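You operate a simulated robot arm through the tools that you are given. There is no shell and no other tool. Be economical: measure what you need, move in short steps, check, and stop when the job is done.

The job below is to be done with a simulated two-armed robot. You get a single attempt, and the scene is never put back.

JOB
Meter sample can A. Damper to FULL if it reads over the card's damp, else to SHUT.
Fine: hold the meter still while you press; put the can back where it stood. Set down upright: what you pick out.
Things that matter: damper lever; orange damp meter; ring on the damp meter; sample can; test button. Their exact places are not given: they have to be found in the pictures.

The check looks at the end state, three seconds after you hand in, the way a careful person would. Anything else that was tipped, shoved, dropped, spilled or broken makes it a failure.

ROBOT AND FRAMES
Two 7-joint arms with two-finger parallel grippers on one trunk, on a base that drives. Base frame: it is fixed to the floor where the robot stands at the start and does not move with it; the origin is under the middle of the robot, x ahead of it, y to its left, z up; the surface under the hand at the start is at about z = 800. Units: mm, rad, N and s.
The left shoulder is at the start at [70, 130, 1137], the right one opposite. With the tool pointing down near the work surface each hand reaches from about 200 to 520 mm from the robot's upright axis, wherever it stands, measured 20 degrees to its own side. Places, roughly: damper lever [300, -600, 900]; ring on the damp meter [300, -200, 900]; test button [300, -300, 800]. Payload 1.57 kg a hand.
The tool frame of a hand sits at the grasp point between the pads (the TCP): z along the fingers, y along the line on which they close. The tips reach 30 mm beyond it. The gripper opens to 80 mm. The fingers are 17 mm wide and 12 mm thick; the gripper's body (40 by 82 mm) begins 80 mm behind the TCP.
Orientation is that of the tool frame in the base frame, as [roll, pitch, yaw] about the fixed x, y, z axes, in that order (R = Rz(yaw) Ry(pitch) Rx(roll)). With the fingers straight down and closing along the base's y, the tool's x points along the base's -x, its y along +y and its z along -z.

CONTROLS
- The arms move only by the tool step_arm. It takes "left_plan", "right_plan" or both (then of equal length, played together; a hand with none holds still); each is a list of rows, each a list of 7 numbers: the finger opening in mm, from 0 to 80, then the shift along the tool's x, y, z in mm, then the turn, a rotation vector about the tool's x, y, z in rad. In form: [[fingers, tx, ty, tz, wx, wy, wz], ...]. A call has 1 to 20 rows; each row is the pose to reach, as a shift and turn from the pose commanded when the call began, along the tool's axes at that moment. Each row takes 0.2 s and may step no farther than 50 mm and 0.15 rad from the row before; otherwise, or with a gripper value out of range, the whole call is refused. A pose out of reach is approached as far as the arm can. The call stops where the force on the tool passes 40 N (or 10 N more than at its start, if that is more) or the arm is blocked; 0.2 s more then pass. Each finger travels about 108 mm/s and halts on what it meets, pressing with about 43 N; the grip force reading is that of the motor and also rises with nothing between the fingers. The clock runs only during rows and for 0.2 s after the last one: add rows that repeat a pose to give the fingers time. It gives the time, the measured TCP pose, the force on the tool (base axes), the opening and the grip force at its end, in the units of the frame above (readings bear some noise), with the torque about the TCP (base axes, N m) and any sound that the robot's microphone picked up.
- Cameras (640 x 400 px; columns grow to the right, rows downward): "scene" is now at [112.4, -36.7, 1335.9]; the picture's right is [-0.52, -0.85, 0.00], its down [-0.71, 0.43, -0.56] and it looks along [0.48, -0.29, -0.83] (base axes); focal length 286 px, centre (320, 200). "left" rides on the left gripper at [72, 7, -122] in its tool frame; the picture's right is [-0.09, 1.00, 0.00], its down [-0.84, -0.08, -0.54] and it looks along [-0.54, -0.05, 0.84] (tool axes); focal length 238 px, centre (320, 200). "right" rides on the right gripper at [72, -7, -122] in its tool frame; the picture's right is [0.09, 1.00, 0.00], its down [-0.84, 0.08, -0.54] and it looks along [-0.54, 0.05, 0.84] (tool axes); focal length 238 px, centre (320, 200).
- snapshot(camera): a new picture of that camera. No time passes.
- lift_body(by): slides the trunk up (or, below 0, down) by that many mm; the arms and the scene camera ride with it, the base frame stays. It gives what a move gives, with no picture.
- steer(legs): drives the robot by 1 to 6 legs, each [ahead, left, turn to the left] in mm, mm and rad, along the robot's own axes; the way and the turn of a leg run together, so that a leg with both is an arc; at most 1500 mm and 3.142 rad a leg. The arms and the cameras ride along, it lands a little off, and it stops where it bumps. It gives what a move gives.
- turn_head(pan, tilt): turns the head with the scene camera to pan (to the left, within 1.501 rad either way) and tilt (down, from -0.506 to 1.204), counted from straight ahead of the robot. It gives what a move gives.
- point_at(camera, pixels): for up to 12 pixels [column, row] of the newest picture of that camera ("zoom" is the newest enlarged one), the place [x, y, z] in the base frame of the surface seen there, good to about 3 mm. No time passes.
- zoom(camera, box): a new picture of the part [left, top, right, bottom] of that camera's present view, enlarged. No time passes.
- close_job(): hands the job in; it is judged then, once.

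Keep the steps short. Do not move on a guess: measure, check each grasp and each placing, and mend mistakes. In all there are 80 turns and 70 pictures (those below and enlarged ones count). Leave the grippers open and the arms clear of the work at the hand-in unless told otherwise, and finish with a single line.

The tools are called after ">>>" by a JSON object that holds its "name" and its "arguments". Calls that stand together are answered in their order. step_arm: Moves the arms, as the interface text tells. Its arguments: {"type":"object","properties":{"left_plan":{"type":"array"},"right_plan":{"type":"array"}},"required":[]} The other tools are called the same way: lift_body (by) slides the trunk up or down; steer (legs) drives the base; turn_head (pan, tilt) turns the head that bears the scene camera; snapshot (camera) takes a picture; point_at (camera, pixels) gives the place of the surface under pixels of a picture; zoom (camera, box) takes an enlarged picture of a part of a camera's view; close_job () hands the job in.

At the start:

```text
time_s: 0.0
left_position: [277.6, -21.2, 1102.5]
left_orientation: [3.141, -0.001, -3.141]
left_force: [-0.2, 0.3, 0.5]
left_moment: [0.0, -0.03, 0.03]
left_grip_width: 79.9
left_grip_force: 0.1
right_position: [229.6, -322.6, 1088.2]
right_orientation: [3.141, 0.002, 3.141]
right_force: [-0.5, 0.0, 1.4]
right_moment: [0.02, -0.02, 0.01]
right_grip_width: 79.8
right_grip_force: 0.1
trunk travel left (down, up): [-775.0, 165.0]
robot x, y, heading: [-0.1, 1.4, -0.0]
head pan, tilt: [-0.546, 0.976]
```

scene: 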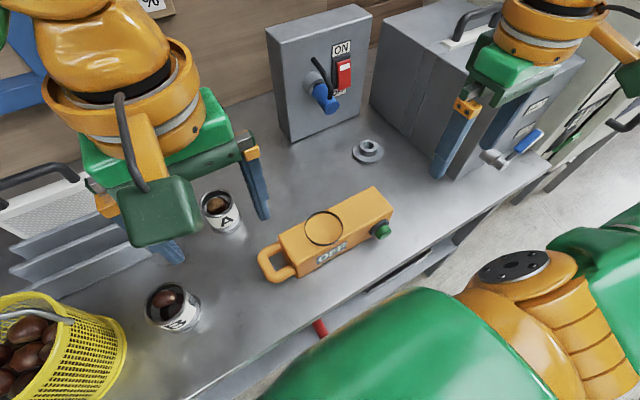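
right: 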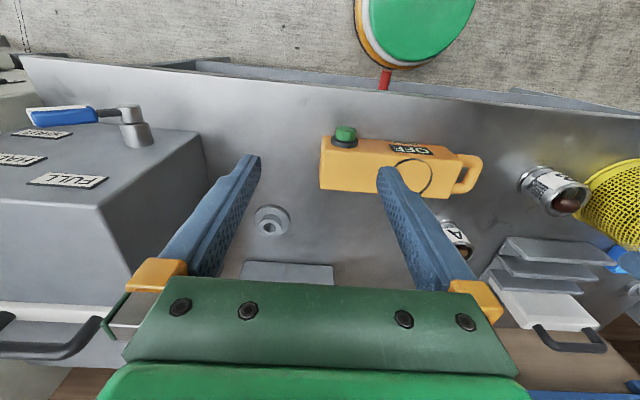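
left: 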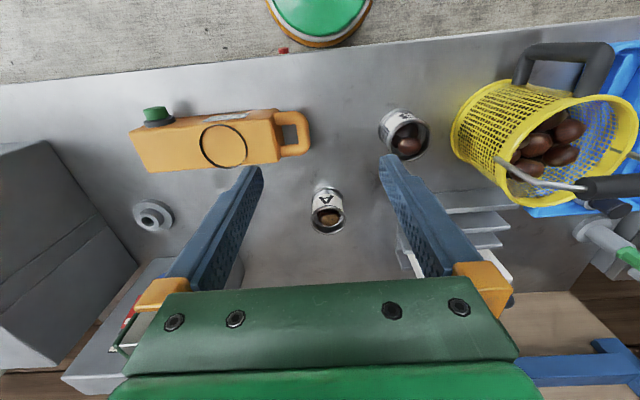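

I see the orange meter at (335,230) with a ring on top and a green button, cans A and B, a panel with an ON sign and a damper on the grey box. Next I look for the card (a "%" sign at the top) and take close-ups.

>>> {"name": "zoom", "arguments": {"camera": "scene", "box": [180, 160, 420, 310]}}

>>> {"name": "turn_head", "arguments": {"pan": -0.3, "tilt": 0.4}}

>>> {"name": "snapshot", "arguments": {"camera": "scene"}}

```text
2.67 times, centred on (300, 235) of scene
```

zoom: 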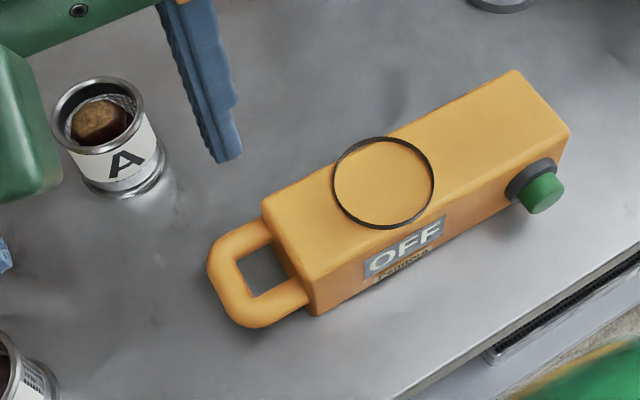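

```text
time_s: 1.0
left_position: [276.4, -21.9, 1103.0]
left_orientation: [3.141, 0.0, 3.142]
left_force: [-0.2, 0.6, 0.1]
left_moment: [-0.02, -0.02, -0.04]
left_grip_width: 80.0
left_grip_force: 0.0
right_position: [229.4, -321.9, 1090.2]
right_orientation: [3.141, 0.0, -3.141]
right_force: [-1.0, -0.5, 0.2]
right_moment: [-0.07, 0.04, 0.03]
right_grip_width: 80.1
right_grip_force: 0.1
trunk travel left (down, up): [-775.0, 165.0]
robot x, y, heading: [-1.4, -3.5, 0.001]
head pan, tilt: [-0.3, 0.4]
```

```text
65 pictures are left
```

scene: 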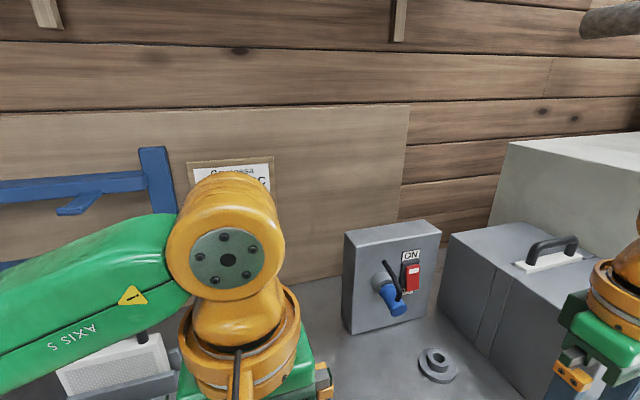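

The card is behind the left wrist at (235,175). I move the left hand 200 mm to the left at height, then look again.

>>> {"name": "step_arm", "arguments": {"left_plan": [[80, 0, 40, 0, 0, 0, 0], [80, 0, 80, 0, 0, 0, 0], [80, 0, 120, 0, 0, 0, 0], [80, 0, 160, 0, 0, 0, 0], [80, 0, 200, 0, 0, 0, 0]]}}

>>> {"name": "snapshot", "arguments": {"camera": "scene"}}

```text
time_s: 2.2
left_position: [277.0, 179.3, 1103.3]
left_orientation: [-3.136, 0.002, -3.14]
left_force: [0.2, 0.9, -1.3]
left_moment: [-0.03, -0.02, 0.01]
left_grip_width: 79.9
left_grip_force: 0.0
right_position: [229.0, -320.9, 1088.8]
right_orientation: [-3.138, -0.001, -3.14]
right_force: [-0.3, -0.5, 1.0]
right_moment: [-0.05, -0.05, -0.01]
right_grip_width: 80.2
right_grip_force: 0.1
trunk travel left (down, up): [-775.0, 165.0]
robot x, y, heading: [-1.8, -3.9, 0.002]
head pan, tilt: [-0.3, 0.4]
```

```text
64 pictures are left
```

scene: 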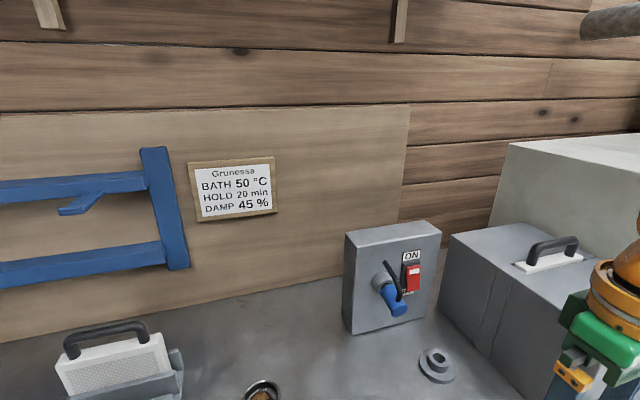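

The card reads DAMP 45 %. Zoom to be sure, then look down at the bench and the meter.

>>> {"name": "zoom", "arguments": {"camera": "scene", "box": [180, 150, 290, 225]}}

>>> {"name": "turn_head", "arguments": {"pan": -0.5, "tilt": 1.0}}

>>> {"name": "snapshot", "arguments": {"camera": "scene"}}

```text
5.33 times, centred on (235, 188) of scene
```

zoom: 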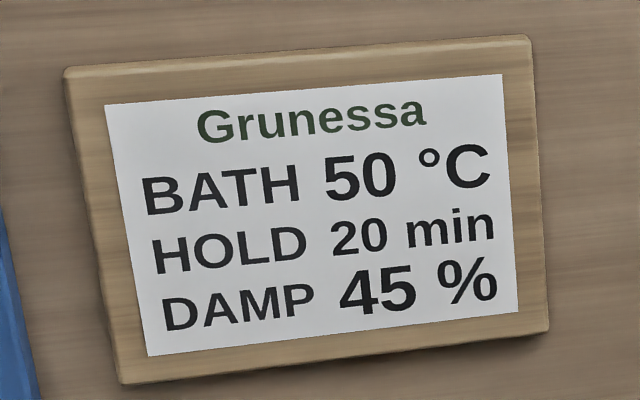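

```text
time_s: 3.2
left_position: [277.7, 177.5, 1103.9]
left_orientation: [3.141, 0.001, -3.142]
left_force: [-0.9, -0.2, 0.2]
left_moment: [0.0, 0.0, -0.05]
left_grip_width: 80.1
left_grip_force: 0.0
right_position: [229.5, -321.7, 1088.1]
right_orientation: [3.141, 0.001, 3.141]
right_force: [-0.2, 0.7, -0.9]
right_moment: [-0.03, 0.0, 0.01]
right_grip_width: 79.9
right_grip_force: 0.1
trunk travel left (down, up): [-775.0, 165.0]
robot x, y, heading: [3.9, -1.7, -0.003]
head pan, tilt: [-0.499, 1.0]
```

```text
62 pictures are left
```

scene: 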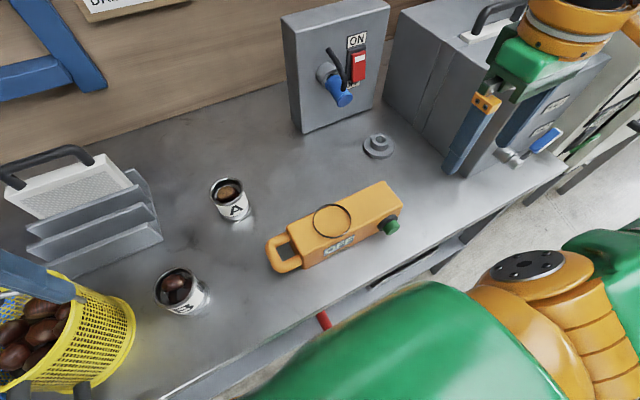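

Damp limit is 45 %. I enlarge the meter and can A to measure them.

>>> {"name": "zoom", "arguments": {"camera": "scene", "box": [190, 150, 430, 300]}}

>>> {"name": "zoom", "arguments": {"camera": "right", "box": [0, 60, 224, 200]}}

```text
2.67 times, centred on (310, 225) of scene
```

zoom: 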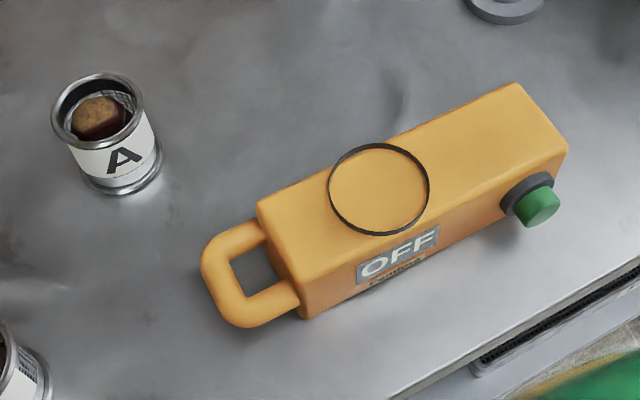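

```text
2.86 times, centred on (112, 130) of right
```

zoom: 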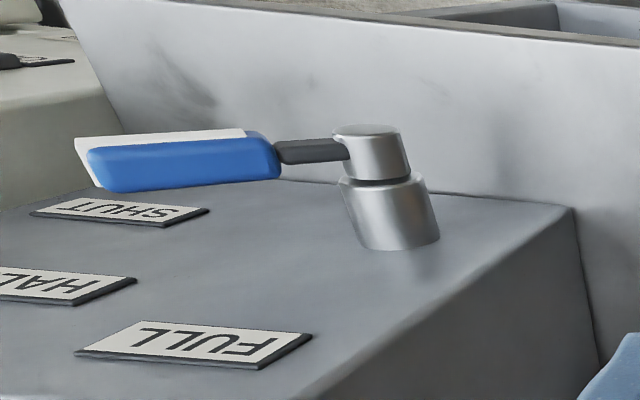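

Damper lever is now by SHUT; the labels run SHUT, HALF, FULL. I measure damper points in the zoom, and can/meter points in the scene.

>>> {"name": "point_at", "arguments": {"camera": "zoom", "pixels": [[370, 130], [400, 245], [300, 152], [255, 160], [110, 165], [185, 180], [130, 212], [60, 287], [200, 345], [450, 260], [180, 135], [110, 142]]}}

>>> {"name": "point_at", "arguments": {"camera": "scene", "pixels": [[332.5, 221], [332.5, 206.5], [332.5, 237], [313.8, 221], [350.5, 221], [391, 226], [384.6, 184], [401.5, 206.3], [288, 226], [304, 268], [338, 244], [270, 252]]}}

>>> {"name": "point_at", "arguments": {"camera": "scene", "pixels": [[227, 178.2], [212.2, 195], [232.5, 205.5], [244, 190], [227, 193], [240, 221], [250, 213], [260, 200], [180, 210], [300, 195], [175, 270], [380, 141]]}}

```text
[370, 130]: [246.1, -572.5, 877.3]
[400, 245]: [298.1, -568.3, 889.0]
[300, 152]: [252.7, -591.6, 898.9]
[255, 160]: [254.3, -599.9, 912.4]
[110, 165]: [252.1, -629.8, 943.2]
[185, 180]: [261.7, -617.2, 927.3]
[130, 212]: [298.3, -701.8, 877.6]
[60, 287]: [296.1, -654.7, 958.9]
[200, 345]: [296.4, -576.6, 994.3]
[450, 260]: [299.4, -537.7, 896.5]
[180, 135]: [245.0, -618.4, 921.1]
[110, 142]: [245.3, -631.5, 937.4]
```

```text
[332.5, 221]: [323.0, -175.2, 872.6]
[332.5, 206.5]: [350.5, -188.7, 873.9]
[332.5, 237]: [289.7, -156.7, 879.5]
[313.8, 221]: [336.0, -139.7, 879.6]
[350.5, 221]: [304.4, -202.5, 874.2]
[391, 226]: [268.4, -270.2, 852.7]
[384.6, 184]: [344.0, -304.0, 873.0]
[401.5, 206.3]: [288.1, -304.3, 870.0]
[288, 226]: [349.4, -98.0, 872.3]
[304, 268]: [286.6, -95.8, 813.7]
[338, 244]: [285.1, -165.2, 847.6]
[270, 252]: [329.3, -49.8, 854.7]
```

```text
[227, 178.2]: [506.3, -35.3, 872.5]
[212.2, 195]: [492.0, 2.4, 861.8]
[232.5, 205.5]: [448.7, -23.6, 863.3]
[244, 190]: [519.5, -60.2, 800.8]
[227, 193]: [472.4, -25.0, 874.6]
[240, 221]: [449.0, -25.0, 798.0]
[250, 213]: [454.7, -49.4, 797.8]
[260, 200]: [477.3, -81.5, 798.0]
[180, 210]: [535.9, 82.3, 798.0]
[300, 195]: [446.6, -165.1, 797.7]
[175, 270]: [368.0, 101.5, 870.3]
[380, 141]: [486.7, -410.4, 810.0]
```

Can A stands about (477,-25), rim z≈870; meter top z 873, ring about (320,-172); button on the front face about (268,-270,852). Next: right hand above can A for a close view.

>>> {"name": "step_arm", "arguments": {"right_plan": [[80, -20, 30, 12, 0, 0, 0], [80, -45, 60, 25, 0, 0, 0], [80, -70, 90, 38, 0, 0, 0], [80, -95, 120, 50, 0, 0, 0], [80, -120, 150, 64, 0, 0, 0], [80, -145, 180, 76, 0, 0, 0], [80, -170, 210, 90, 0, 0, 0], [80, -195, 240, 102, 0, 0, 0], [80, -220, 270, 115, 0, 0, 0], [80, -247, 297, 125, 0, 0, 0]]}}

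>>> {"name": "snapshot", "arguments": {"camera": "right"}}

>>> {"name": "zoom", "arguments": {"camera": "scene", "box": [150, 100, 470, 300]}}

```text
time_s: 5.4
left_position: [278.7, 178.4, 1104.0]
left_orientation: [-3.141, 0.001, 3.141]
left_force: [1.0, 0.6, -0.4]
left_moment: [0.0, -0.01, 0.01]
left_grip_width: 80.2
left_grip_force: 0.1
right_position: [385.5, -132.2, 979.9]
right_orientation: [3.141, 0.001, 3.141]
right_force: [0.2, 0.0, 0.7]
right_moment: [0.0, 0.02, 0.01]
right_grip_width: 79.9
right_grip_force: 0.1
right hand out of reach, approached as far as the arm can: row 7, 8, 9, 10
trunk travel left (down, up): [-775.0, 165.0]
robot x, y, heading: [0.5, -2.4, 0.0]
head pan, tilt: [-0.499, 1.0]
```

```text
59 pictures are left
```

right: 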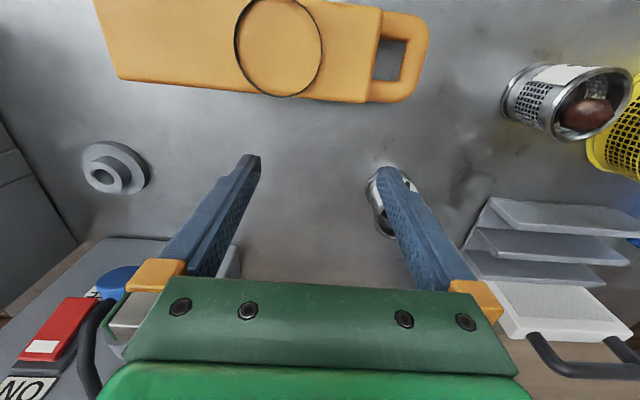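

```text
2.00 times, centred on (310, 200) of scene
```

zoom: 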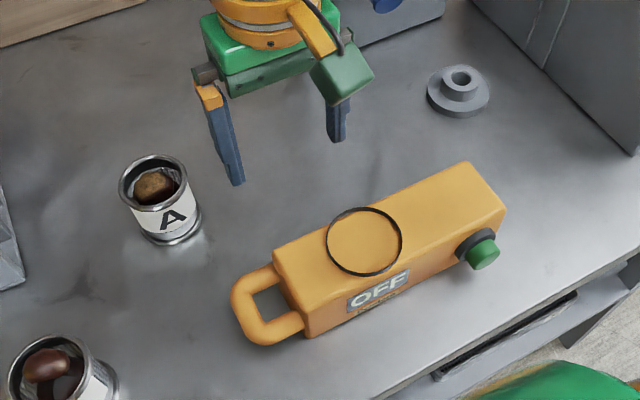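

The right arm is too short there. I'll pull the right hand back, drive the base 170 mm to the right, and use the left hand for the can.

>>> {"name": "step_arm", "arguments": {"right_plan": [[80, 10, -8, -35, 0, 0, 0], [80, 45, -20, -60, 0, 0, 0], [80, 80, -35, -85, 0, 0, 0], [80, 125, -55, -110, 0, 0, 0]]}}

>>> {"name": "steer", "arguments": {"legs": [[0, -170, 0]]}}

>>> {"name": "turn_head", "arguments": {"pan": -0.1, "tilt": 1.0}}

>>> {"name": "snapshot", "arguments": {"camera": "scene"}}

```text
refused: row 4 steps farther than a row can; nothing moved
```

```text
time_s: 6.8
left_position: [277.6, 10.1, 1102.4]
left_orientation: [-3.14, 0.001, -3.141]
left_force: [0.1, 0.3, -0.6]
left_moment: [-0.01, 0.0, 0.0]
left_grip_width: 80.0
left_grip_force: 0.0
right_position: [385.5, -299.1, 981.4]
right_orientation: [-3.139, 0.001, -3.141]
right_force: [-0.6, 0.0, -0.1]
right_moment: [-0.02, 0.01, -0.02]
right_grip_width: 80.1
right_grip_force: 0.1
trunk travel left (down, up): [-775.0, 165.0]
robot x, y, heading: [1.6, -172.5, 0.005]
head pan, tilt: [-0.499, 1.0]
```

```text
time_s: 7.7
left_position: [277.7, 7.3, 1104.0]
left_orientation: [-3.141, 0.0, 3.141]
left_force: [-0.2, 0.5, 0.0]
left_moment: [-0.05, 0.0, 0.0]
left_grip_width: 80.1
left_grip_force: 0.0
right_position: [385.3, -303.4, 980.0]
right_orientation: [3.14, 0.001, -3.142]
right_force: [-0.4, 0.6, 0.0]
right_moment: [0.01, 0.0, 0.0]
right_grip_width: 79.9
right_grip_force: 0.0
trunk travel left (down, up): [-775.0, 165.0]
robot x, y, heading: [-1.8, -170.1, 0.0]
head pan, tilt: [-0.099, 1.0]
```

```text
57 pictures are left
```

scene: 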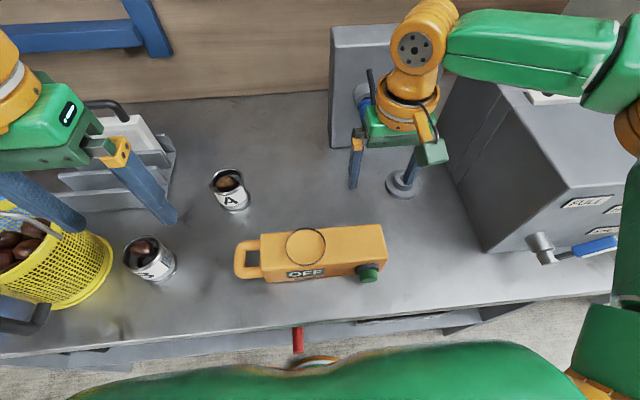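

No contact. Right hand retreats up and back; then I measure can A in a zoom from here.

>>> {"name": "step_arm", "arguments": {"right_plan": [[80, 20, 0, -30, 0, 0, 0], [80, 55, 0, -55, 0, 0, 0], [80, 90, 0, -80, 0, 0, 0], [80, 125, 0, -105, 0, 0, 0]]}}

>>> {"name": "zoom", "arguments": {"camera": "scene", "box": [190, 160, 270, 210]}}

```text
time_s: 8.7
left_position: [275.9, 7.5, 1104.2]
left_orientation: [3.139, 0.002, 3.141]
left_force: [-0.6, 0.3, 0.5]
left_moment: [-0.01, -0.05, 0.0]
left_grip_width: 79.8
left_grip_force: 0.1
right_position: [256.0, -302.7, 1086.3]
right_orientation: [3.139, 0.001, -3.14]
right_force: [-0.1, 0.3, -0.4]
right_moment: [0.0, -0.01, -0.03]
right_grip_width: 79.6
right_grip_force: 0.1
trunk travel left (down, up): [-775.0, 165.0]
robot x, y, heading: [3.2, -168.4, 0.002]
head pan, tilt: [-0.099, 1.0]
```

```text
8.00 times, centred on (230, 185) of scene
```

zoom: 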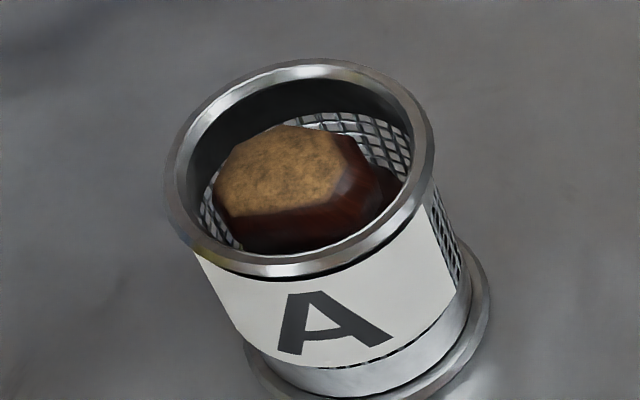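

>>> {"name": "point_at", "arguments": {"camera": "zoom", "pixels": [[178, 200], [424, 160], [320, 66], [270, 268], [195, 125], [400, 85], [205, 250], [395, 235], [330, 330], [485, 300], [260, 390], [440, 375]]}}

```text
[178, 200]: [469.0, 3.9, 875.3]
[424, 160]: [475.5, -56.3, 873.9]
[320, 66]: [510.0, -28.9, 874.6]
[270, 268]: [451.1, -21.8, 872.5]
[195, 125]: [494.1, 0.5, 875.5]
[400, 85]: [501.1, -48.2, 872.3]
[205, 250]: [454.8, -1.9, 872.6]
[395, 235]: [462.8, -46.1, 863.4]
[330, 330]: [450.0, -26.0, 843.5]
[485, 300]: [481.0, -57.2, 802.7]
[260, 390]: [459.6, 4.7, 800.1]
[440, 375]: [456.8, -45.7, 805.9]
```

Can A centre ≈ (480,-26), rim diameter 60, rim z 874, base z 798. Left hand goes above it at z≈965.

>>> {"name": "step_arm", "arguments": {"left_plan": [[80, -30, -5, 20, 0, 0, 0], [80, -60, -10, 40, 0, 0, 0], [80, -90, -15, 60, 0, 0, 0], [80, -120, -20, 80, 0, 0, 0], [80, -150, -25, 100, 0, 0, 0], [80, -180, -30, 120, 0, 0, 0], [80, -203, -33, 140, 0, 0, 0], [80, -203, -33, 140, 0, 0, 0]]}}

>>> {"name": "snapshot", "arguments": {"camera": "left"}}

```text
time_s: 10.5
left_position: [480.0, -25.4, 962.9]
left_orientation: [-3.141, 0.0, 3.139]
left_force: [0.4, 0.3, 0.2]
left_moment: [-0.04, 0.01, 0.02]
left_grip_width: 80.2
left_grip_force: 0.0
right_position: [258.3, -301.5, 1086.2]
right_orientation: [3.141, 0.001, -3.141]
right_force: [0.3, 1.0, -0.7]
right_moment: [-0.02, 0.0, 0.0]
right_grip_width: 79.9
right_grip_force: 0.2
trunk travel left (down, up): [-775.0, 165.0]
robot x, y, heading: [1.7, -171.0, 0.001]
head pan, tilt: [-0.099, 1.0]
```

```text
55 pictures are left
```

left: 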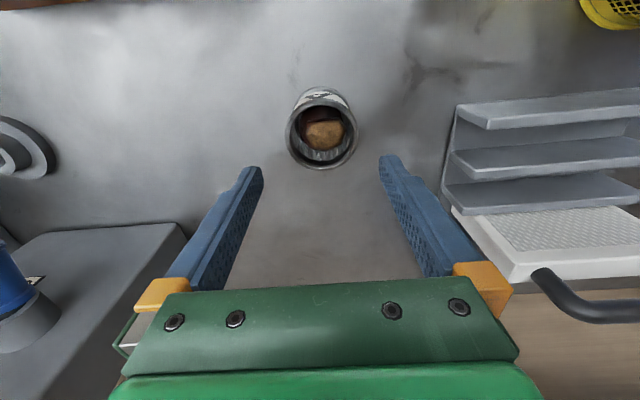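

Reached and centred. Descend 118 mm to z≈845 with the fingers open, checking force.

>>> {"name": "step_arm", "arguments": {"left_plan": [[80, 0, 0, 30, 0, 0, 0], [80, 0, 0, 60, 0, 0, 0], [80, 0, 0, 90, 0, 0, 0], [80, 0, 0, 118, 0, 0, 0], [80, 0, 0, 118, 0, 0, 0]]}}

>>> {"name": "snapshot", "arguments": {"camera": "left"}}

```text
time_s: 11.7
left_position: [481.7, -24.3, 844.6]
left_orientation: [3.141, -0.001, -3.14]
left_force: [-0.5, -0.2, -0.3]
left_moment: [-0.02, -0.01, 0.0]
left_grip_width: 80.0
left_grip_force: 0.0
right_position: [259.1, -302.0, 1086.0]
right_orientation: [3.139, 0.002, -3.14]
right_force: [0.9, 0.3, 0.2]
right_moment: [0.01, 0.0, -0.01]
right_grip_width: 79.7
right_grip_force: 0.0
trunk travel left (down, up): [-775.0, 165.0]
robot x, y, heading: [-1.8, -172.5, 0.001]
head pan, tilt: [-0.099, 1.0]
```

```text
54 pictures are left
```

left: 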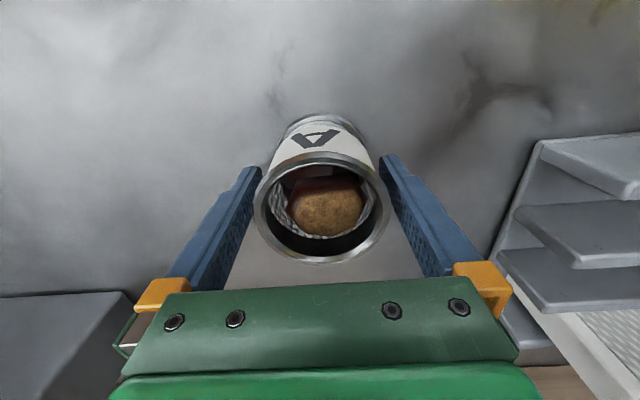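

Can is centred between the fingers (px 321). Close on it.

>>> {"name": "step_arm", "arguments": {"left_plan": [[60, 0, 0, 0, 0, 0, 0], [50, 0, 0, 0, 0, 0, 0], [50, 0, 0, 0, 0, 0, 0]]}}

```text
time_s: 12.5
left_position: [480.8, -26.0, 843.8]
left_orientation: [-3.141, -0.001, -3.141]
left_force: [-0.2, -0.3, 0.9]
left_moment: [0.0, -0.03, 0.01]
left_grip_width: 63.1
left_grip_force: 43.8
right_position: [258.2, -302.3, 1086.5]
right_orientation: [3.14, 0.0, 3.141]
right_force: [0.3, 0.2, -0.5]
right_moment: [-0.05, -0.02, 0.01]
right_grip_width: 80.0
right_grip_force: 0.0
trunk travel left (down, up): [-775.0, 165.0]
robot x, y, heading: [-2.0, -172.6, 0.005]
head pan, tilt: [-0.099, 1.0]
```

Gripped at 63 mm. Lift 120 mm straight up and measure the ring in a zoom.

>>> {"name": "step_arm", "arguments": {"left_plan": [[50, 0, 0, -15, 0, 0, 0], [50, 0, 0, -40, 0, 0, 0], [50, 0, 0, -70, 0, 0, 0], [50, 0, 0, -100, 0, 0, 0], [50, 0, 0, -120, 0, 0, 0], [50, 0, 0, -120, 0, 0, 0]]}}

>>> {"name": "snapshot", "arguments": {"camera": "left"}}

>>> {"name": "zoom", "arguments": {"camera": "scene", "box": [230, 200, 406, 310]}}

```text
time_s: 13.9
left_position: [480.8, -24.4, 963.3]
left_orientation: [3.14, -0.002, 3.142]
left_force: [0.3, -0.3, -0.2]
left_moment: [0.01, -0.03, 0.03]
left_grip_width: 63.0
left_grip_force: 43.3
right_position: [259.4, -302.6, 1085.0]
right_orientation: [3.139, 0.0, 3.141]
right_force: [0.6, -0.4, 0.2]
right_moment: [0.01, 0.02, -0.01]
right_grip_width: 79.8
right_grip_force: 0.1
trunk travel left (down, up): [-775.0, 165.0]
robot x, y, heading: [1.9, -167.7, -0.001]
head pan, tilt: [-0.099, 1.0]
```

```text
53 pictures are left
```

left: 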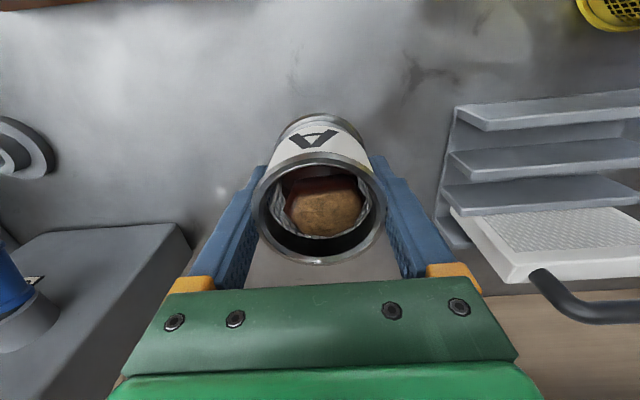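

```text
3.64 times, centred on (318, 255) of scene
```

zoom: 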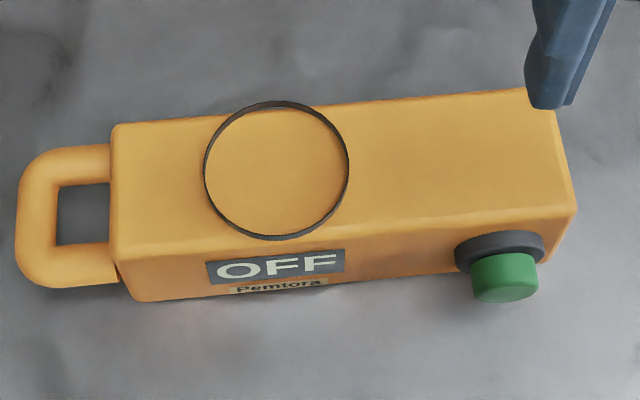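

>>> {"name": "point_at", "arguments": {"camera": "zoom", "pixels": [[206, 172], [347, 168], [270, 103], [280, 236], [505, 285], [475, 270], [535, 270], [505, 262], [37, 210], [85, 165], [75, 262], [85, 220]]}}

>>> {"name": "point_at", "arguments": {"camera": "zoom", "pixels": [[118, 128], [125, 245], [570, 210], [200, 125], [200, 245], [450, 105], [450, 215], [85, 150], [50, 280], [90, 245], [25, 180], [505, 298]]}}

```text
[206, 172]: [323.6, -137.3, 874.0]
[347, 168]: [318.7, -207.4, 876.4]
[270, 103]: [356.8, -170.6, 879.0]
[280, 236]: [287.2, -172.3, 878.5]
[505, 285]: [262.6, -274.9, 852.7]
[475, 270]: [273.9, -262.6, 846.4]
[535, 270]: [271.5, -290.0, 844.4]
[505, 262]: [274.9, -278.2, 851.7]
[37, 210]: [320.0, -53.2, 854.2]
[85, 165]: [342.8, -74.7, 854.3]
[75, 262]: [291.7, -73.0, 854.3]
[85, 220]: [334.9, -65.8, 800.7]
```

```text
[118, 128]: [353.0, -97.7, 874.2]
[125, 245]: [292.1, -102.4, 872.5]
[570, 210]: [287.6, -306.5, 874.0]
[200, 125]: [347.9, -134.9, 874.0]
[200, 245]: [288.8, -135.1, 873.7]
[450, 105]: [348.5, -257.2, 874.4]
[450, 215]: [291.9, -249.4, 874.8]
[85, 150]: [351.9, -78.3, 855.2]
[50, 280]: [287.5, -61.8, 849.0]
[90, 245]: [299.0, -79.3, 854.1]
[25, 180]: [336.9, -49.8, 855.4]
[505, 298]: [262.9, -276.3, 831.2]
```

Ring centre ≈ (321.5,-172), top z 874; button centre ≈ (262,-276,842). Carry the can over the ring at current height.

>>> {"name": "step_arm", "arguments": {"left_plan": [[50, 27, -25, 0, 0, 0, 0], [50, 54, -50, 0, 0, 0, 0], [50, 81, -75, 0, 0, 0, 0], [50, 108, -100, 0, 0, 0, 0], [50, 135, -125, 0, 0, 0, 0], [50, 159, -147, 0, 0, 0, 0], [50, 159, -147, 0, 0, 0, 0]]}}

>>> {"name": "snapshot", "arguments": {"camera": "scene"}}

>>> {"name": "snapshot", "arguments": {"camera": "left"}}

```text
time_s: 15.5
left_position: [322.0, -171.3, 964.0]
left_orientation: [3.141, 0.0, -3.141]
left_force: [0.5, -0.1, -0.5]
left_moment: [-0.01, -0.01, -0.01]
left_grip_width: 62.9
left_grip_force: 43.4
right_position: [258.7, -302.2, 1085.2]
right_orientation: [3.138, -0.001, -3.141]
right_force: [0.5, -0.1, -0.1]
right_moment: [-0.04, 0.0, -0.05]
right_grip_width: 80.1
right_grip_force: 0.0
trunk travel left (down, up): [-775.0, 165.0]
robot x, y, heading: [-0.3, -169.3, -0.003]
head pan, tilt: [-0.099, 1.0]
```

```text
51 pictures are left
```

scene: 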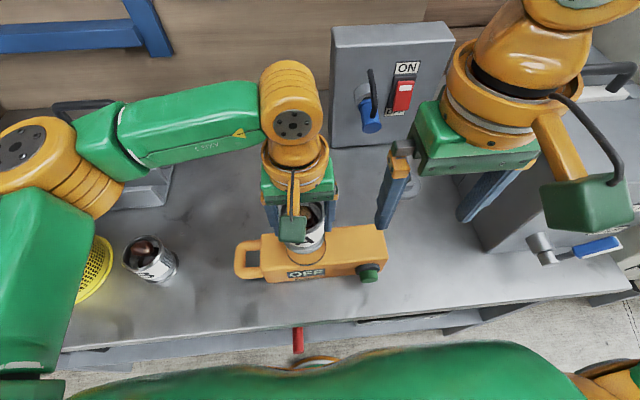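

```text
50 pictures are left
```

left: 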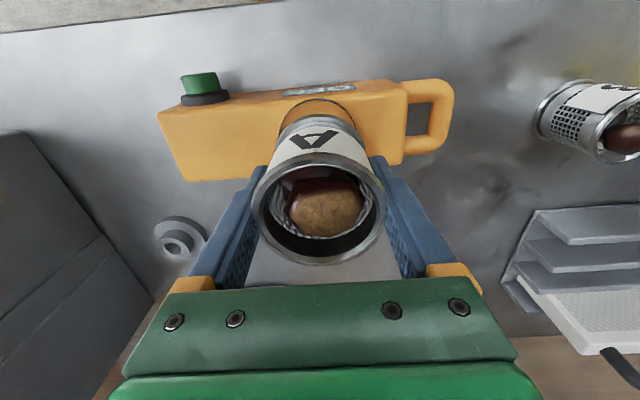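

Over the ring. Lower 41 mm, then gently in small steps to contact.

>>> {"name": "step_arm", "arguments": {"left_plan": [[50, 0, 0, 20, 0, 0, 0], [50, 0, 0, 36, 0, 0, 0], [50, 0, 0, 41, 0, 0, 0], [50, 0, 0, 41, 0, 0, 0]]}}

>>> {"name": "zoom", "arguments": {"camera": "scene", "box": [230, 200, 406, 310]}}

```text
time_s: 16.5
left_position: [323.3, -171.2, 923.7]
left_orientation: [-3.14, 0.0, -3.141]
left_force: [-0.7, -0.3, -1.7]
left_moment: [0.0, -0.02, 0.02]
left_grip_width: 63.2
left_grip_force: 43.2
right_position: [258.9, -302.4, 1085.0]
right_orientation: [3.141, 0.001, 3.141]
right_force: [-0.2, -0.1, -0.2]
right_moment: [-0.01, 0.04, -0.01]
right_grip_width: 80.3
right_grip_force: 0.0
trunk travel left (down, up): [-775.0, 165.0]
robot x, y, heading: [-1.9, -169.9, -0.0]
head pan, tilt: [-0.099, 1.0]
```

```text
3.64 times, centred on (318, 255) of scene
```

zoom: 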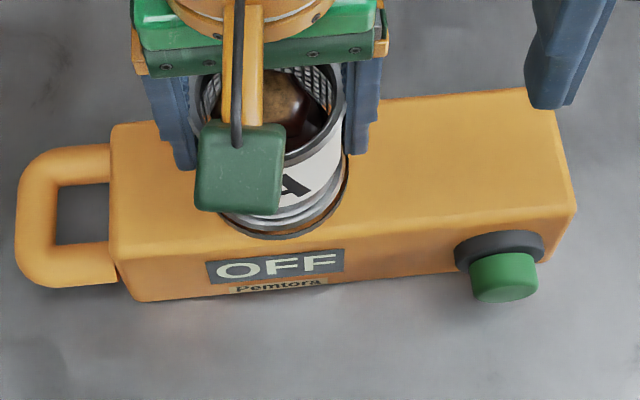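

Almost down. Lower 1 mm at a time and read the force.

>>> {"name": "step_arm", "arguments": {"left_plan": [[50, 0, 0, 1, 0, 0, 0], [50, 0, 0, 2, 0, 0, 0], [50, 0, 0, 3, 0, 0, 0], [50, 0, 0, 3, 0, 0, 0]]}}

```text
time_s: 17.5
left_position: [321.9, -171.5, 922.1]
left_orientation: [3.14, 0.001, 3.141]
left_force: [0.7, -0.1, -0.8]
left_moment: [0.0, 0.01, -0.04]
left_grip_width: 63.2
left_grip_force: 42.9
right_position: [259.8, -301.8, 1086.2]
right_orientation: [-3.141, 0.0, -3.14]
right_force: [0.5, 0.4, 0.4]
right_moment: [0.05, 0.02, 0.01]
right_grip_width: 79.9
right_grip_force: 0.0
trunk travel left (down, up): [-775.0, 165.0]
robot x, y, heading: [-1.4, -170.7, -0.006]
head pan, tilt: [-0.099, 1.0]
```

>>> {"name": "step_arm", "arguments": {"left_plan": [[50, 0, 0, 1, 0, 0, 0], [50, 0, 0, 2, 0, 0, 0], [50, 0, 0, 2, 0, 0, 0]]}}

>>> {"name": "zoom", "arguments": {"camera": "scene", "box": [270, 220, 350, 270]}}

```text
time_s: 18.3
left_position: [321.2, -172.3, 919.1]
left_orientation: [-3.14, 0.002, 3.141]
left_force: [2.0, -0.3, 10.6]
left_moment: [0.01, -0.02, 0.0]
left_grip_width: 63.1
left_grip_force: 42.9
right_position: [258.2, -302.9, 1087.1]
right_orientation: [3.141, 0.001, 3.142]
right_force: [0.3, 0.4, -0.3]
right_moment: [0.05, 0.01, 0.01]
right_grip_width: 80.0
right_grip_force: 0.2
trunk travel left (down, up): [-775.0, 165.0]
robot x, y, heading: [-2.3, -169.3, 0.0]
head pan, tilt: [-0.099, 1.0]
```

```text
8.00 times, centred on (310, 245) of scene
```

zoom: 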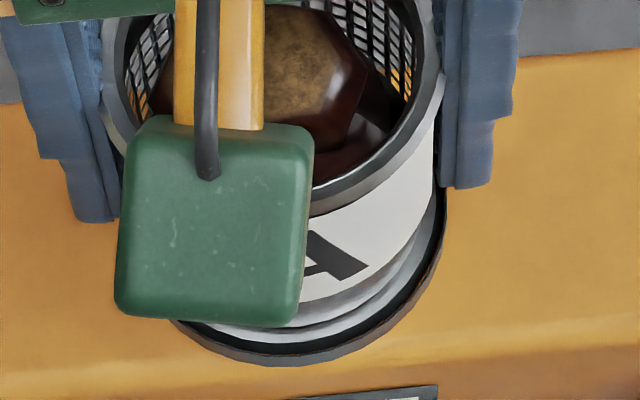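

Contact (10.6 N up), can inside the ring. Ease 1 mm, open, and lift the hand clear 130 mm.

>>> {"name": "step_arm", "arguments": {"left_plan": [[50, 0, 0, -0.8, 0, 0, 0], [70, 0, 0, -0.8, 0, 0, 0], [80, 0, 0, -0.8, 0, 0, 0], [80, 0, 0, -0.8, 0, 0, 0], [80, 0, 0, -30, 0, 0, 0], [80, 0, 0, -65, 0, 0, 0], [80, 0, 0, -100, 0, 0, 0], [80, 0, 0, -130, 0, 0, 0], [80, 0, 0, -130, 0, 0, 0]]}}

>>> {"name": "snapshot", "arguments": {"camera": "left"}}

```text
time_s: 20.3
left_position: [321.7, -172.5, 1048.9]
left_orientation: [3.141, -0.001, 3.141]
left_force: [-0.2, 0.8, 0.8]
left_moment: [-0.02, 0.0, -0.01]
left_grip_width: 80.3
left_grip_force: 0.1
right_position: [258.4, -302.3, 1085.9]
right_orientation: [3.141, 0.0, 3.14]
right_force: [0.0, 0.1, -0.7]
right_moment: [0.0, 0.0, 0.01]
right_grip_width: 79.9
right_grip_force: 0.0
trunk travel left (down, up): [-775.0, 165.0]
robot x, y, heading: [1.9, -168.0, -0.002]
head pan, tilt: [-0.099, 1.0]
```

```text
47 pictures are left
```

left: 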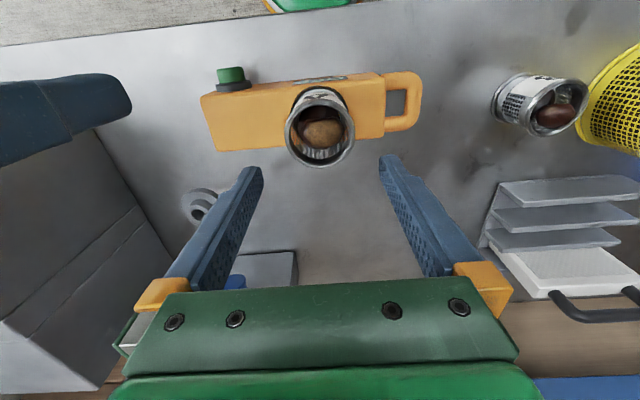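

The can stands well on the ring. Now the right hand: tip to 45° forward, fingers closed, and stage in front of the button at about (205,-276,900).

>>> {"name": "step_arm", "arguments": {"right_plan": [[60, 8, 4, 5, 0, -0.1, 0], [40, 16, 8, 20, 0, -0.2, 0], [20, 24, 12, 45, 0, -0.32, 0], [0, 32, 16, 75, 0, -0.44, 0], [0, 40, 20, 105, 0, -0.56, 0], [0, 48, 24, 135, 0, -0.68, 0], [0, 53, 26, 160, 0, -0.785, 0], [0, 53, 26, 186, 0, -0.785, 0], [0, 53, 26, 186, 0, -0.785, 0]]}}

>>> {"name": "snapshot", "arguments": {"camera": "scene"}}

>>> {"name": "snapshot", "arguments": {"camera": "right"}}

```text
time_s: 21.8
left_position: [328.3, -170.1, 1045.9]
left_orientation: [3.139, 0.013, -3.119]
left_force: [1.0, -0.3, -0.3]
left_moment: [0.05, 0.03, 0.04]
left_grip_width: 80.1
left_grip_force: 0.0
right_position: [356.0, -262.9, 979.9]
right_orientation: [3.136, 0.698, -3.136]
right_force: [-1.8, 0.1, 0.6]
right_moment: [0.01, -0.07, 0.01]
right_grip_width: 0.1
right_grip_force: 21.4
right hand out of reach, approached as far as the arm can: row 3, 4, 5, 6, 7
trunk travel left (down, up): [-775.0, 165.0]
robot x, y, heading: [2.2, -170.2, 0.004]
head pan, tilt: [-0.099, 1.0]
stopped in row 7 (left hand): the force on the tool passed its limit at 77 N (the readings are from after the stop); the commanded pose is now the measured one
```

```text
46 pictures are left
```

scene: 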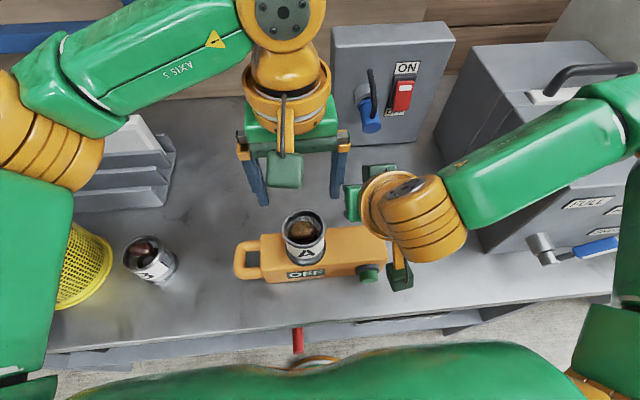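

```text
45 pictures are left
```

right: 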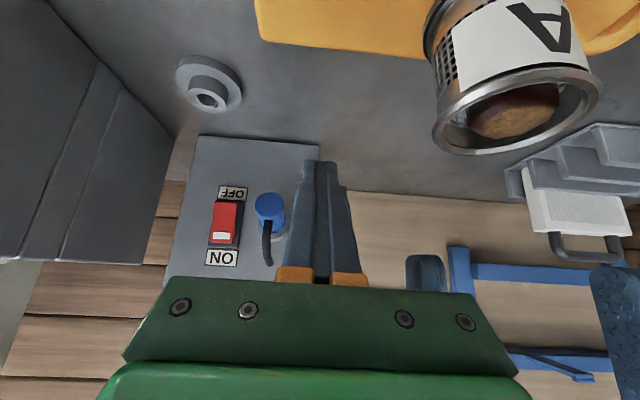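

The tilted pose was out of reach and the right hand brushed the left gripper; meter and can stand undisturbed. I undo: the right hand goes back upright to its former place and the left gives way 50 mm left.

>>> {"name": "step_arm", "arguments": {"left_plan": [[80, 0, 15, 0, 0, 0, 0], [80, 0, 30, 0, 0, 0, 0], [80, 0, 50, 0, 0, 0, 0], [80, 0, 50, 0, 0, 0, 0], [80, 0, 50, 0, 0, 0, 0], [80, 0, 50, 0, 0, 0, 0], [80, 0, 50, 0, 0, 0, 0]], "right_plan": [[0, 1, -6, -24, 0, 0.116, 0], [0, 2, -13, -48, 0, 0.232, 0], [0, 3, -19, -72, 0, 0.349, 0], [0, 5, -26, -96, 0, 0.465, 0], [0, 6, -32, -120, 0, 0.58, 0], [0, 7, -39, -144, 0, 0.698, 0], [0, 7, -39, -144, 0, 0.698, 0]]}}

>>> {"name": "snapshot", "arguments": {"camera": "scene"}}

```text
time_s: 23.4
left_position: [323.9, -122.0, 1046.4]
left_orientation: [3.139, 0.014, -3.118]
left_force: [0.3, 0.5, -0.6]
left_moment: [0.04, -0.01, -0.03]
left_grip_width: 79.9
left_grip_force: 0.1
right_position: [257.9, -302.5, 1085.6]
right_orientation: [3.135, 0.0, -3.132]
right_force: [0.1, 0.1, 0.1]
right_moment: [0.0, 0.03, 0.0]
right_grip_width: 0.1
right_grip_force: 21.2
trunk travel left (down, up): [-775.0, 165.0]
robot x, y, heading: [-2.2, -169.2, 0.005]
head pan, tilt: [-0.099, 1.0]
```

```text
44 pictures are left
```

scene: 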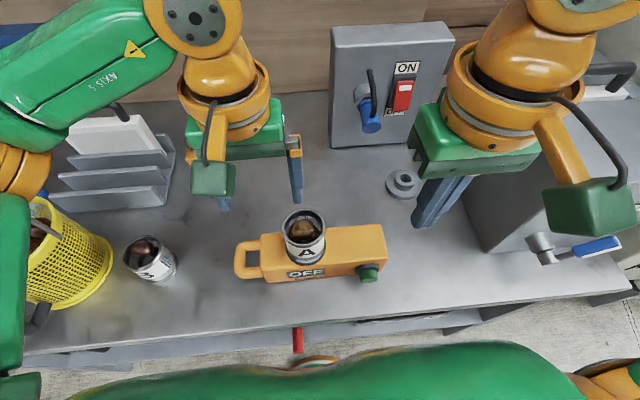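

All is in place. Next I tilt the right hand sideways (wrist to the right) by 0.6 rad while going to a stage spot in front of the button, in stages, at height first.

>>> {"name": "step_arm", "arguments": {"right_plan": [[0, 6, 5, 10, -0.12, 0, 0], [0, 12, 10, 20, -0.24, 0, 0], [0, 18, 15, 30, -0.36, 0, 0], [0, 24, 20, 40, -0.48, 0, 0], [0, 30, 26, 50, -0.6, 0, 0], [0, 30, 26, 50, -0.6, 0, 0]]}}

>>> {"name": "snapshot", "arguments": {"camera": "scene"}}

```text
time_s: 24.8
left_position: [325.2, -122.2, 1047.4]
left_orientation: [3.139, 0.014, -3.119]
left_force: [-0.7, -0.6, 0.4]
left_moment: [0.0, 0.02, 0.01]
left_grip_width: 80.0
left_grip_force: 0.1
right_position: [226.4, -276.0, 1037.3]
right_orientation: [2.536, 0.002, -3.13]
right_force: [0.3, 0.7, 0.4]
right_moment: [0.0, 0.02, -0.01]
right_grip_width: 0.2
right_grip_force: 21.2
trunk travel left (down, up): [-775.0, 165.0]
robot x, y, heading: [0.7, -167.9, -0.004]
head pan, tilt: [-0.099, 1.0]
```

```text
43 pictures are left
```

scene: 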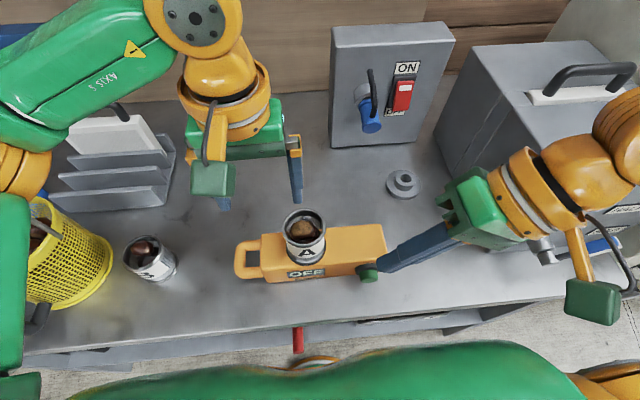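

That pose works with the wrist well to the right. Lower to the stage spot (226,-282,850), about 24 mm short of the button.

>>> {"name": "step_arm", "arguments": {"right_plan": [[0, 0, -22, 30, 0, 0, 0], [0, 0, -44, 60, 0, 0, 0], [0, 0, -66, 90, 0, 0, 0], [0, 0, -88, 120, 0, 0, 0], [0, 0, -110.6, 151, 0, 0, 0], [0, 0, -110.6, 151, 0, 0, 0]]}}

>>> {"name": "snapshot", "arguments": {"camera": "scene"}}

```text
time_s: 26.2
left_position: [323.9, -120.9, 1046.5]
left_orientation: [3.139, 0.013, -3.118]
left_force: [0.1, 0.4, 0.5]
left_moment: [0.03, -0.01, -0.02]
left_grip_width: 80.0
left_grip_force: 0.0
right_position: [226.7, -283.8, 849.2]
right_orientation: [2.537, 0.004, -3.131]
right_force: [-0.6, 0.2, 0.6]
right_moment: [0.02, 0.01, 0.03]
right_grip_width: 0.0
right_grip_force: 21.6
right hand out of reach, approached as far as the arm can: row 1, 2, 3
trunk travel left (down, up): [-775.0, 165.0]
robot x, y, heading: [-0.5, -167.1, -0.003]
head pan, tilt: [-0.099, 1.0]
```

```text
42 pictures are left
```

scene: 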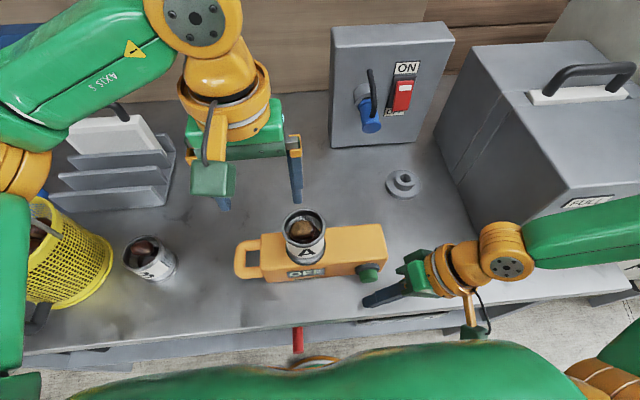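

Right hand is staged. Now the left hand turns 90° so that it closes along x, over the meter between can and button (320,-240), at height.

>>> {"name": "step_arm", "arguments": {"left_plan": [[80, 0, -10, 0, 0, 0, -0.14], [80, 0, -20, 0, 0, 0, -0.28], [80, 1, -30, 0, 0, 0, -0.42], [80, 1, -40, 0, 0, 0, -0.56], [80, 2, -50, 0, 0, 0, -0.7], [80, 2, -60, 0, 0, 0, -0.84], [80, 2, -70, 0, 0, 0, -0.98], [80, 3, -80, 0, 0, 0, -1.12], [80, 3, -90, 0, 0, 0, -1.26], [80, 4, -105, 0, 0, 0, -1.4], [80, 4, -119, 0, 0, 0, -1.547], [80, 4, -119, 0, 0, 0, -1.547]]}}

>>> {"name": "snapshot", "arguments": {"camera": "scene"}}

>>> {"name": "snapshot", "arguments": {"camera": "left"}}

```text
time_s: 28.8
left_position: [323.5, -239.0, 1046.6]
left_orientation: [-3.127, 0.006, -1.57]
left_force: [-0.9, -0.9, -0.2]
left_moment: [0.01, 0.01, -0.01]
left_grip_width: 79.7
left_grip_force: 0.1
right_position: [227.4, -284.3, 847.6]
right_orientation: [2.538, 0.002, -3.132]
right_force: [-0.1, 0.2, -0.9]
right_moment: [-0.03, -0.01, 0.0]
right_grip_width: 0.0
right_grip_force: 21.0
trunk travel left (down, up): [-775.0, 165.0]
robot x, y, heading: [-0.4, -167.4, -0.006]
head pan, tilt: [-0.099, 1.0]
```

```text
41 pictures are left
```

scene: 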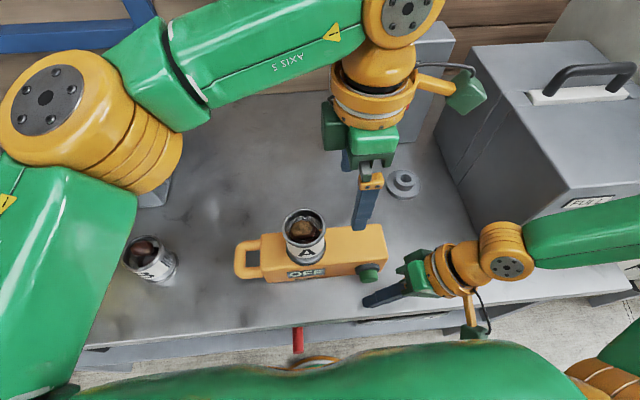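

```text
40 pictures are left
```

left: 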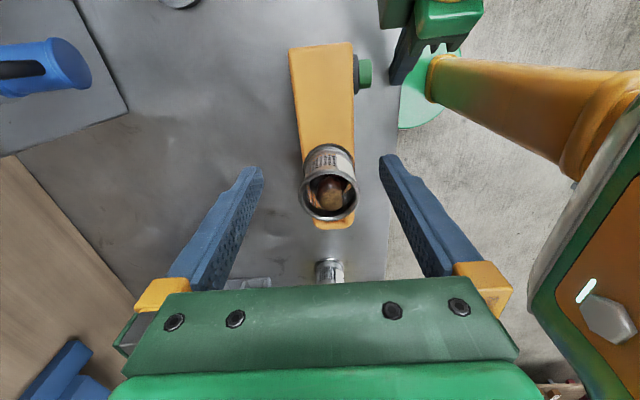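

Turn done. I measure the meter's sides near y=-240 in the left picture before descending.

>>> {"name": "point_at", "arguments": {"camera": "left", "pixels": [[294, 90], [352, 90], [297, 115], [353, 115], [300, 135], [325, 100], [365, 72], [355, 75], [330, 190]]}}

>>> {"name": "zoom", "arguments": {"camera": "left", "box": [240, 30, 420, 240]}}

```text
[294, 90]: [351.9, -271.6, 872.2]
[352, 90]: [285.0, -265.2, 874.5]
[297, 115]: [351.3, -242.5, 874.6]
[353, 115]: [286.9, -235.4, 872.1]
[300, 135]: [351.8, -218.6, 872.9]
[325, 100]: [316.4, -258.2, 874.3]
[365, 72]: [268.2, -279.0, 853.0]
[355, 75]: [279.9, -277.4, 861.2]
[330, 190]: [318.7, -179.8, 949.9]
```

```text
1.90 times, centred on (330, 135) of left
```

zoom: 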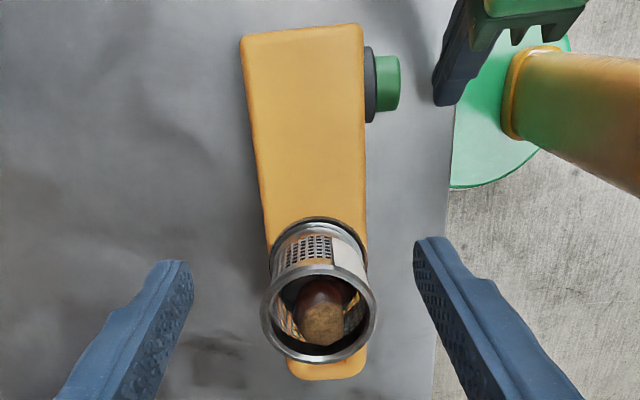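

Meter spans x≈285–353, so centre 319. Shift 4.5 mm and descend 110 mm first.

>>> {"name": "step_arm", "arguments": {"left_plan": [[80, 0, 4.5, 30, 0, 0, 0], [80, 0, 4.5, 60, 0, 0, 0], [80, 0, 4.5, 90, 0, 0, 0], [80, 0, 4.5, 115, 0, 0, 0], [80, 0, 4.5, 130, 0, 0, 0], [80, 0, 4.5, 130, 0, 0, 0]]}}

>>> {"name": "snapshot", "arguments": {"camera": "left"}}

>>> {"name": "zoom", "arguments": {"camera": "scene", "box": [230, 140, 518, 320]}}

```text
time_s: 30.2
left_position: [319.7, -239.6, 917.0]
left_orientation: [-3.127, 0.001, -1.573]
left_force: [-0.7, 0.6, 0.5]
left_moment: [0.01, -0.03, 0.03]
left_grip_width: 80.2
left_grip_force: 0.1
right_position: [227.1, -283.6, 848.5]
right_orientation: [2.537, 0.003, -3.13]
right_force: [-0.1, -0.2, 0.5]
right_moment: [0.0, -0.01, 0.0]
right_grip_width: 0.0
right_grip_force: 21.0
trunk travel left (down, up): [-775.0, 165.0]
robot x, y, heading: [1.9, -168.9, 0.003]
head pan, tilt: [-0.099, 1.0]
```

```text
38 pictures are left
```

left: 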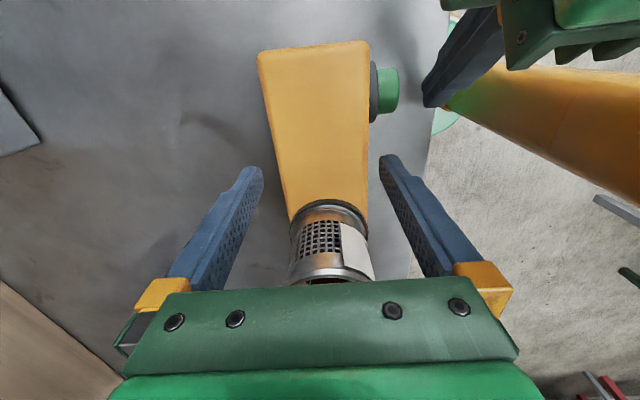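

```text
2.22 times, centred on (374, 230) of scene
```

zoom: 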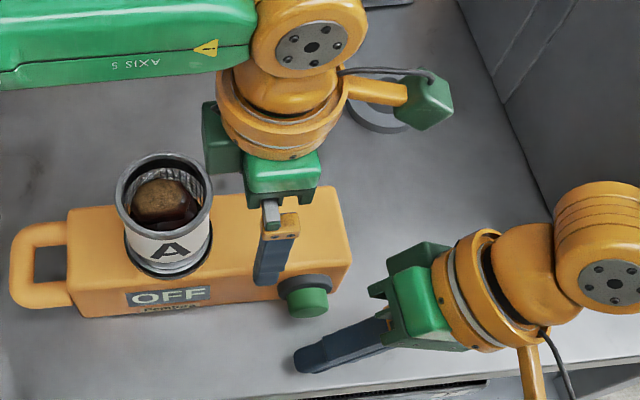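

There is a lump on the hand facing the can (zoom (222,150)); I check its height against the can rim.

>>> {"name": "point_at", "arguments": {"camera": "zoom", "pixels": [[222, 168], [210, 150], [235, 170], [260, 185], [300, 185], [208, 110], [270, 220], [190, 180], [160, 158]]}}

```text
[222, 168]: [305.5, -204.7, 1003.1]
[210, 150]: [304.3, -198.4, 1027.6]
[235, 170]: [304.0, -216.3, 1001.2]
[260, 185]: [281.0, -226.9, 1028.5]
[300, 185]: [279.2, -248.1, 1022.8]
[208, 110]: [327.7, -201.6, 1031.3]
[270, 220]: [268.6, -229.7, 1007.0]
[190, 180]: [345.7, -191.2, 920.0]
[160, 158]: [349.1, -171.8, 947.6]
```

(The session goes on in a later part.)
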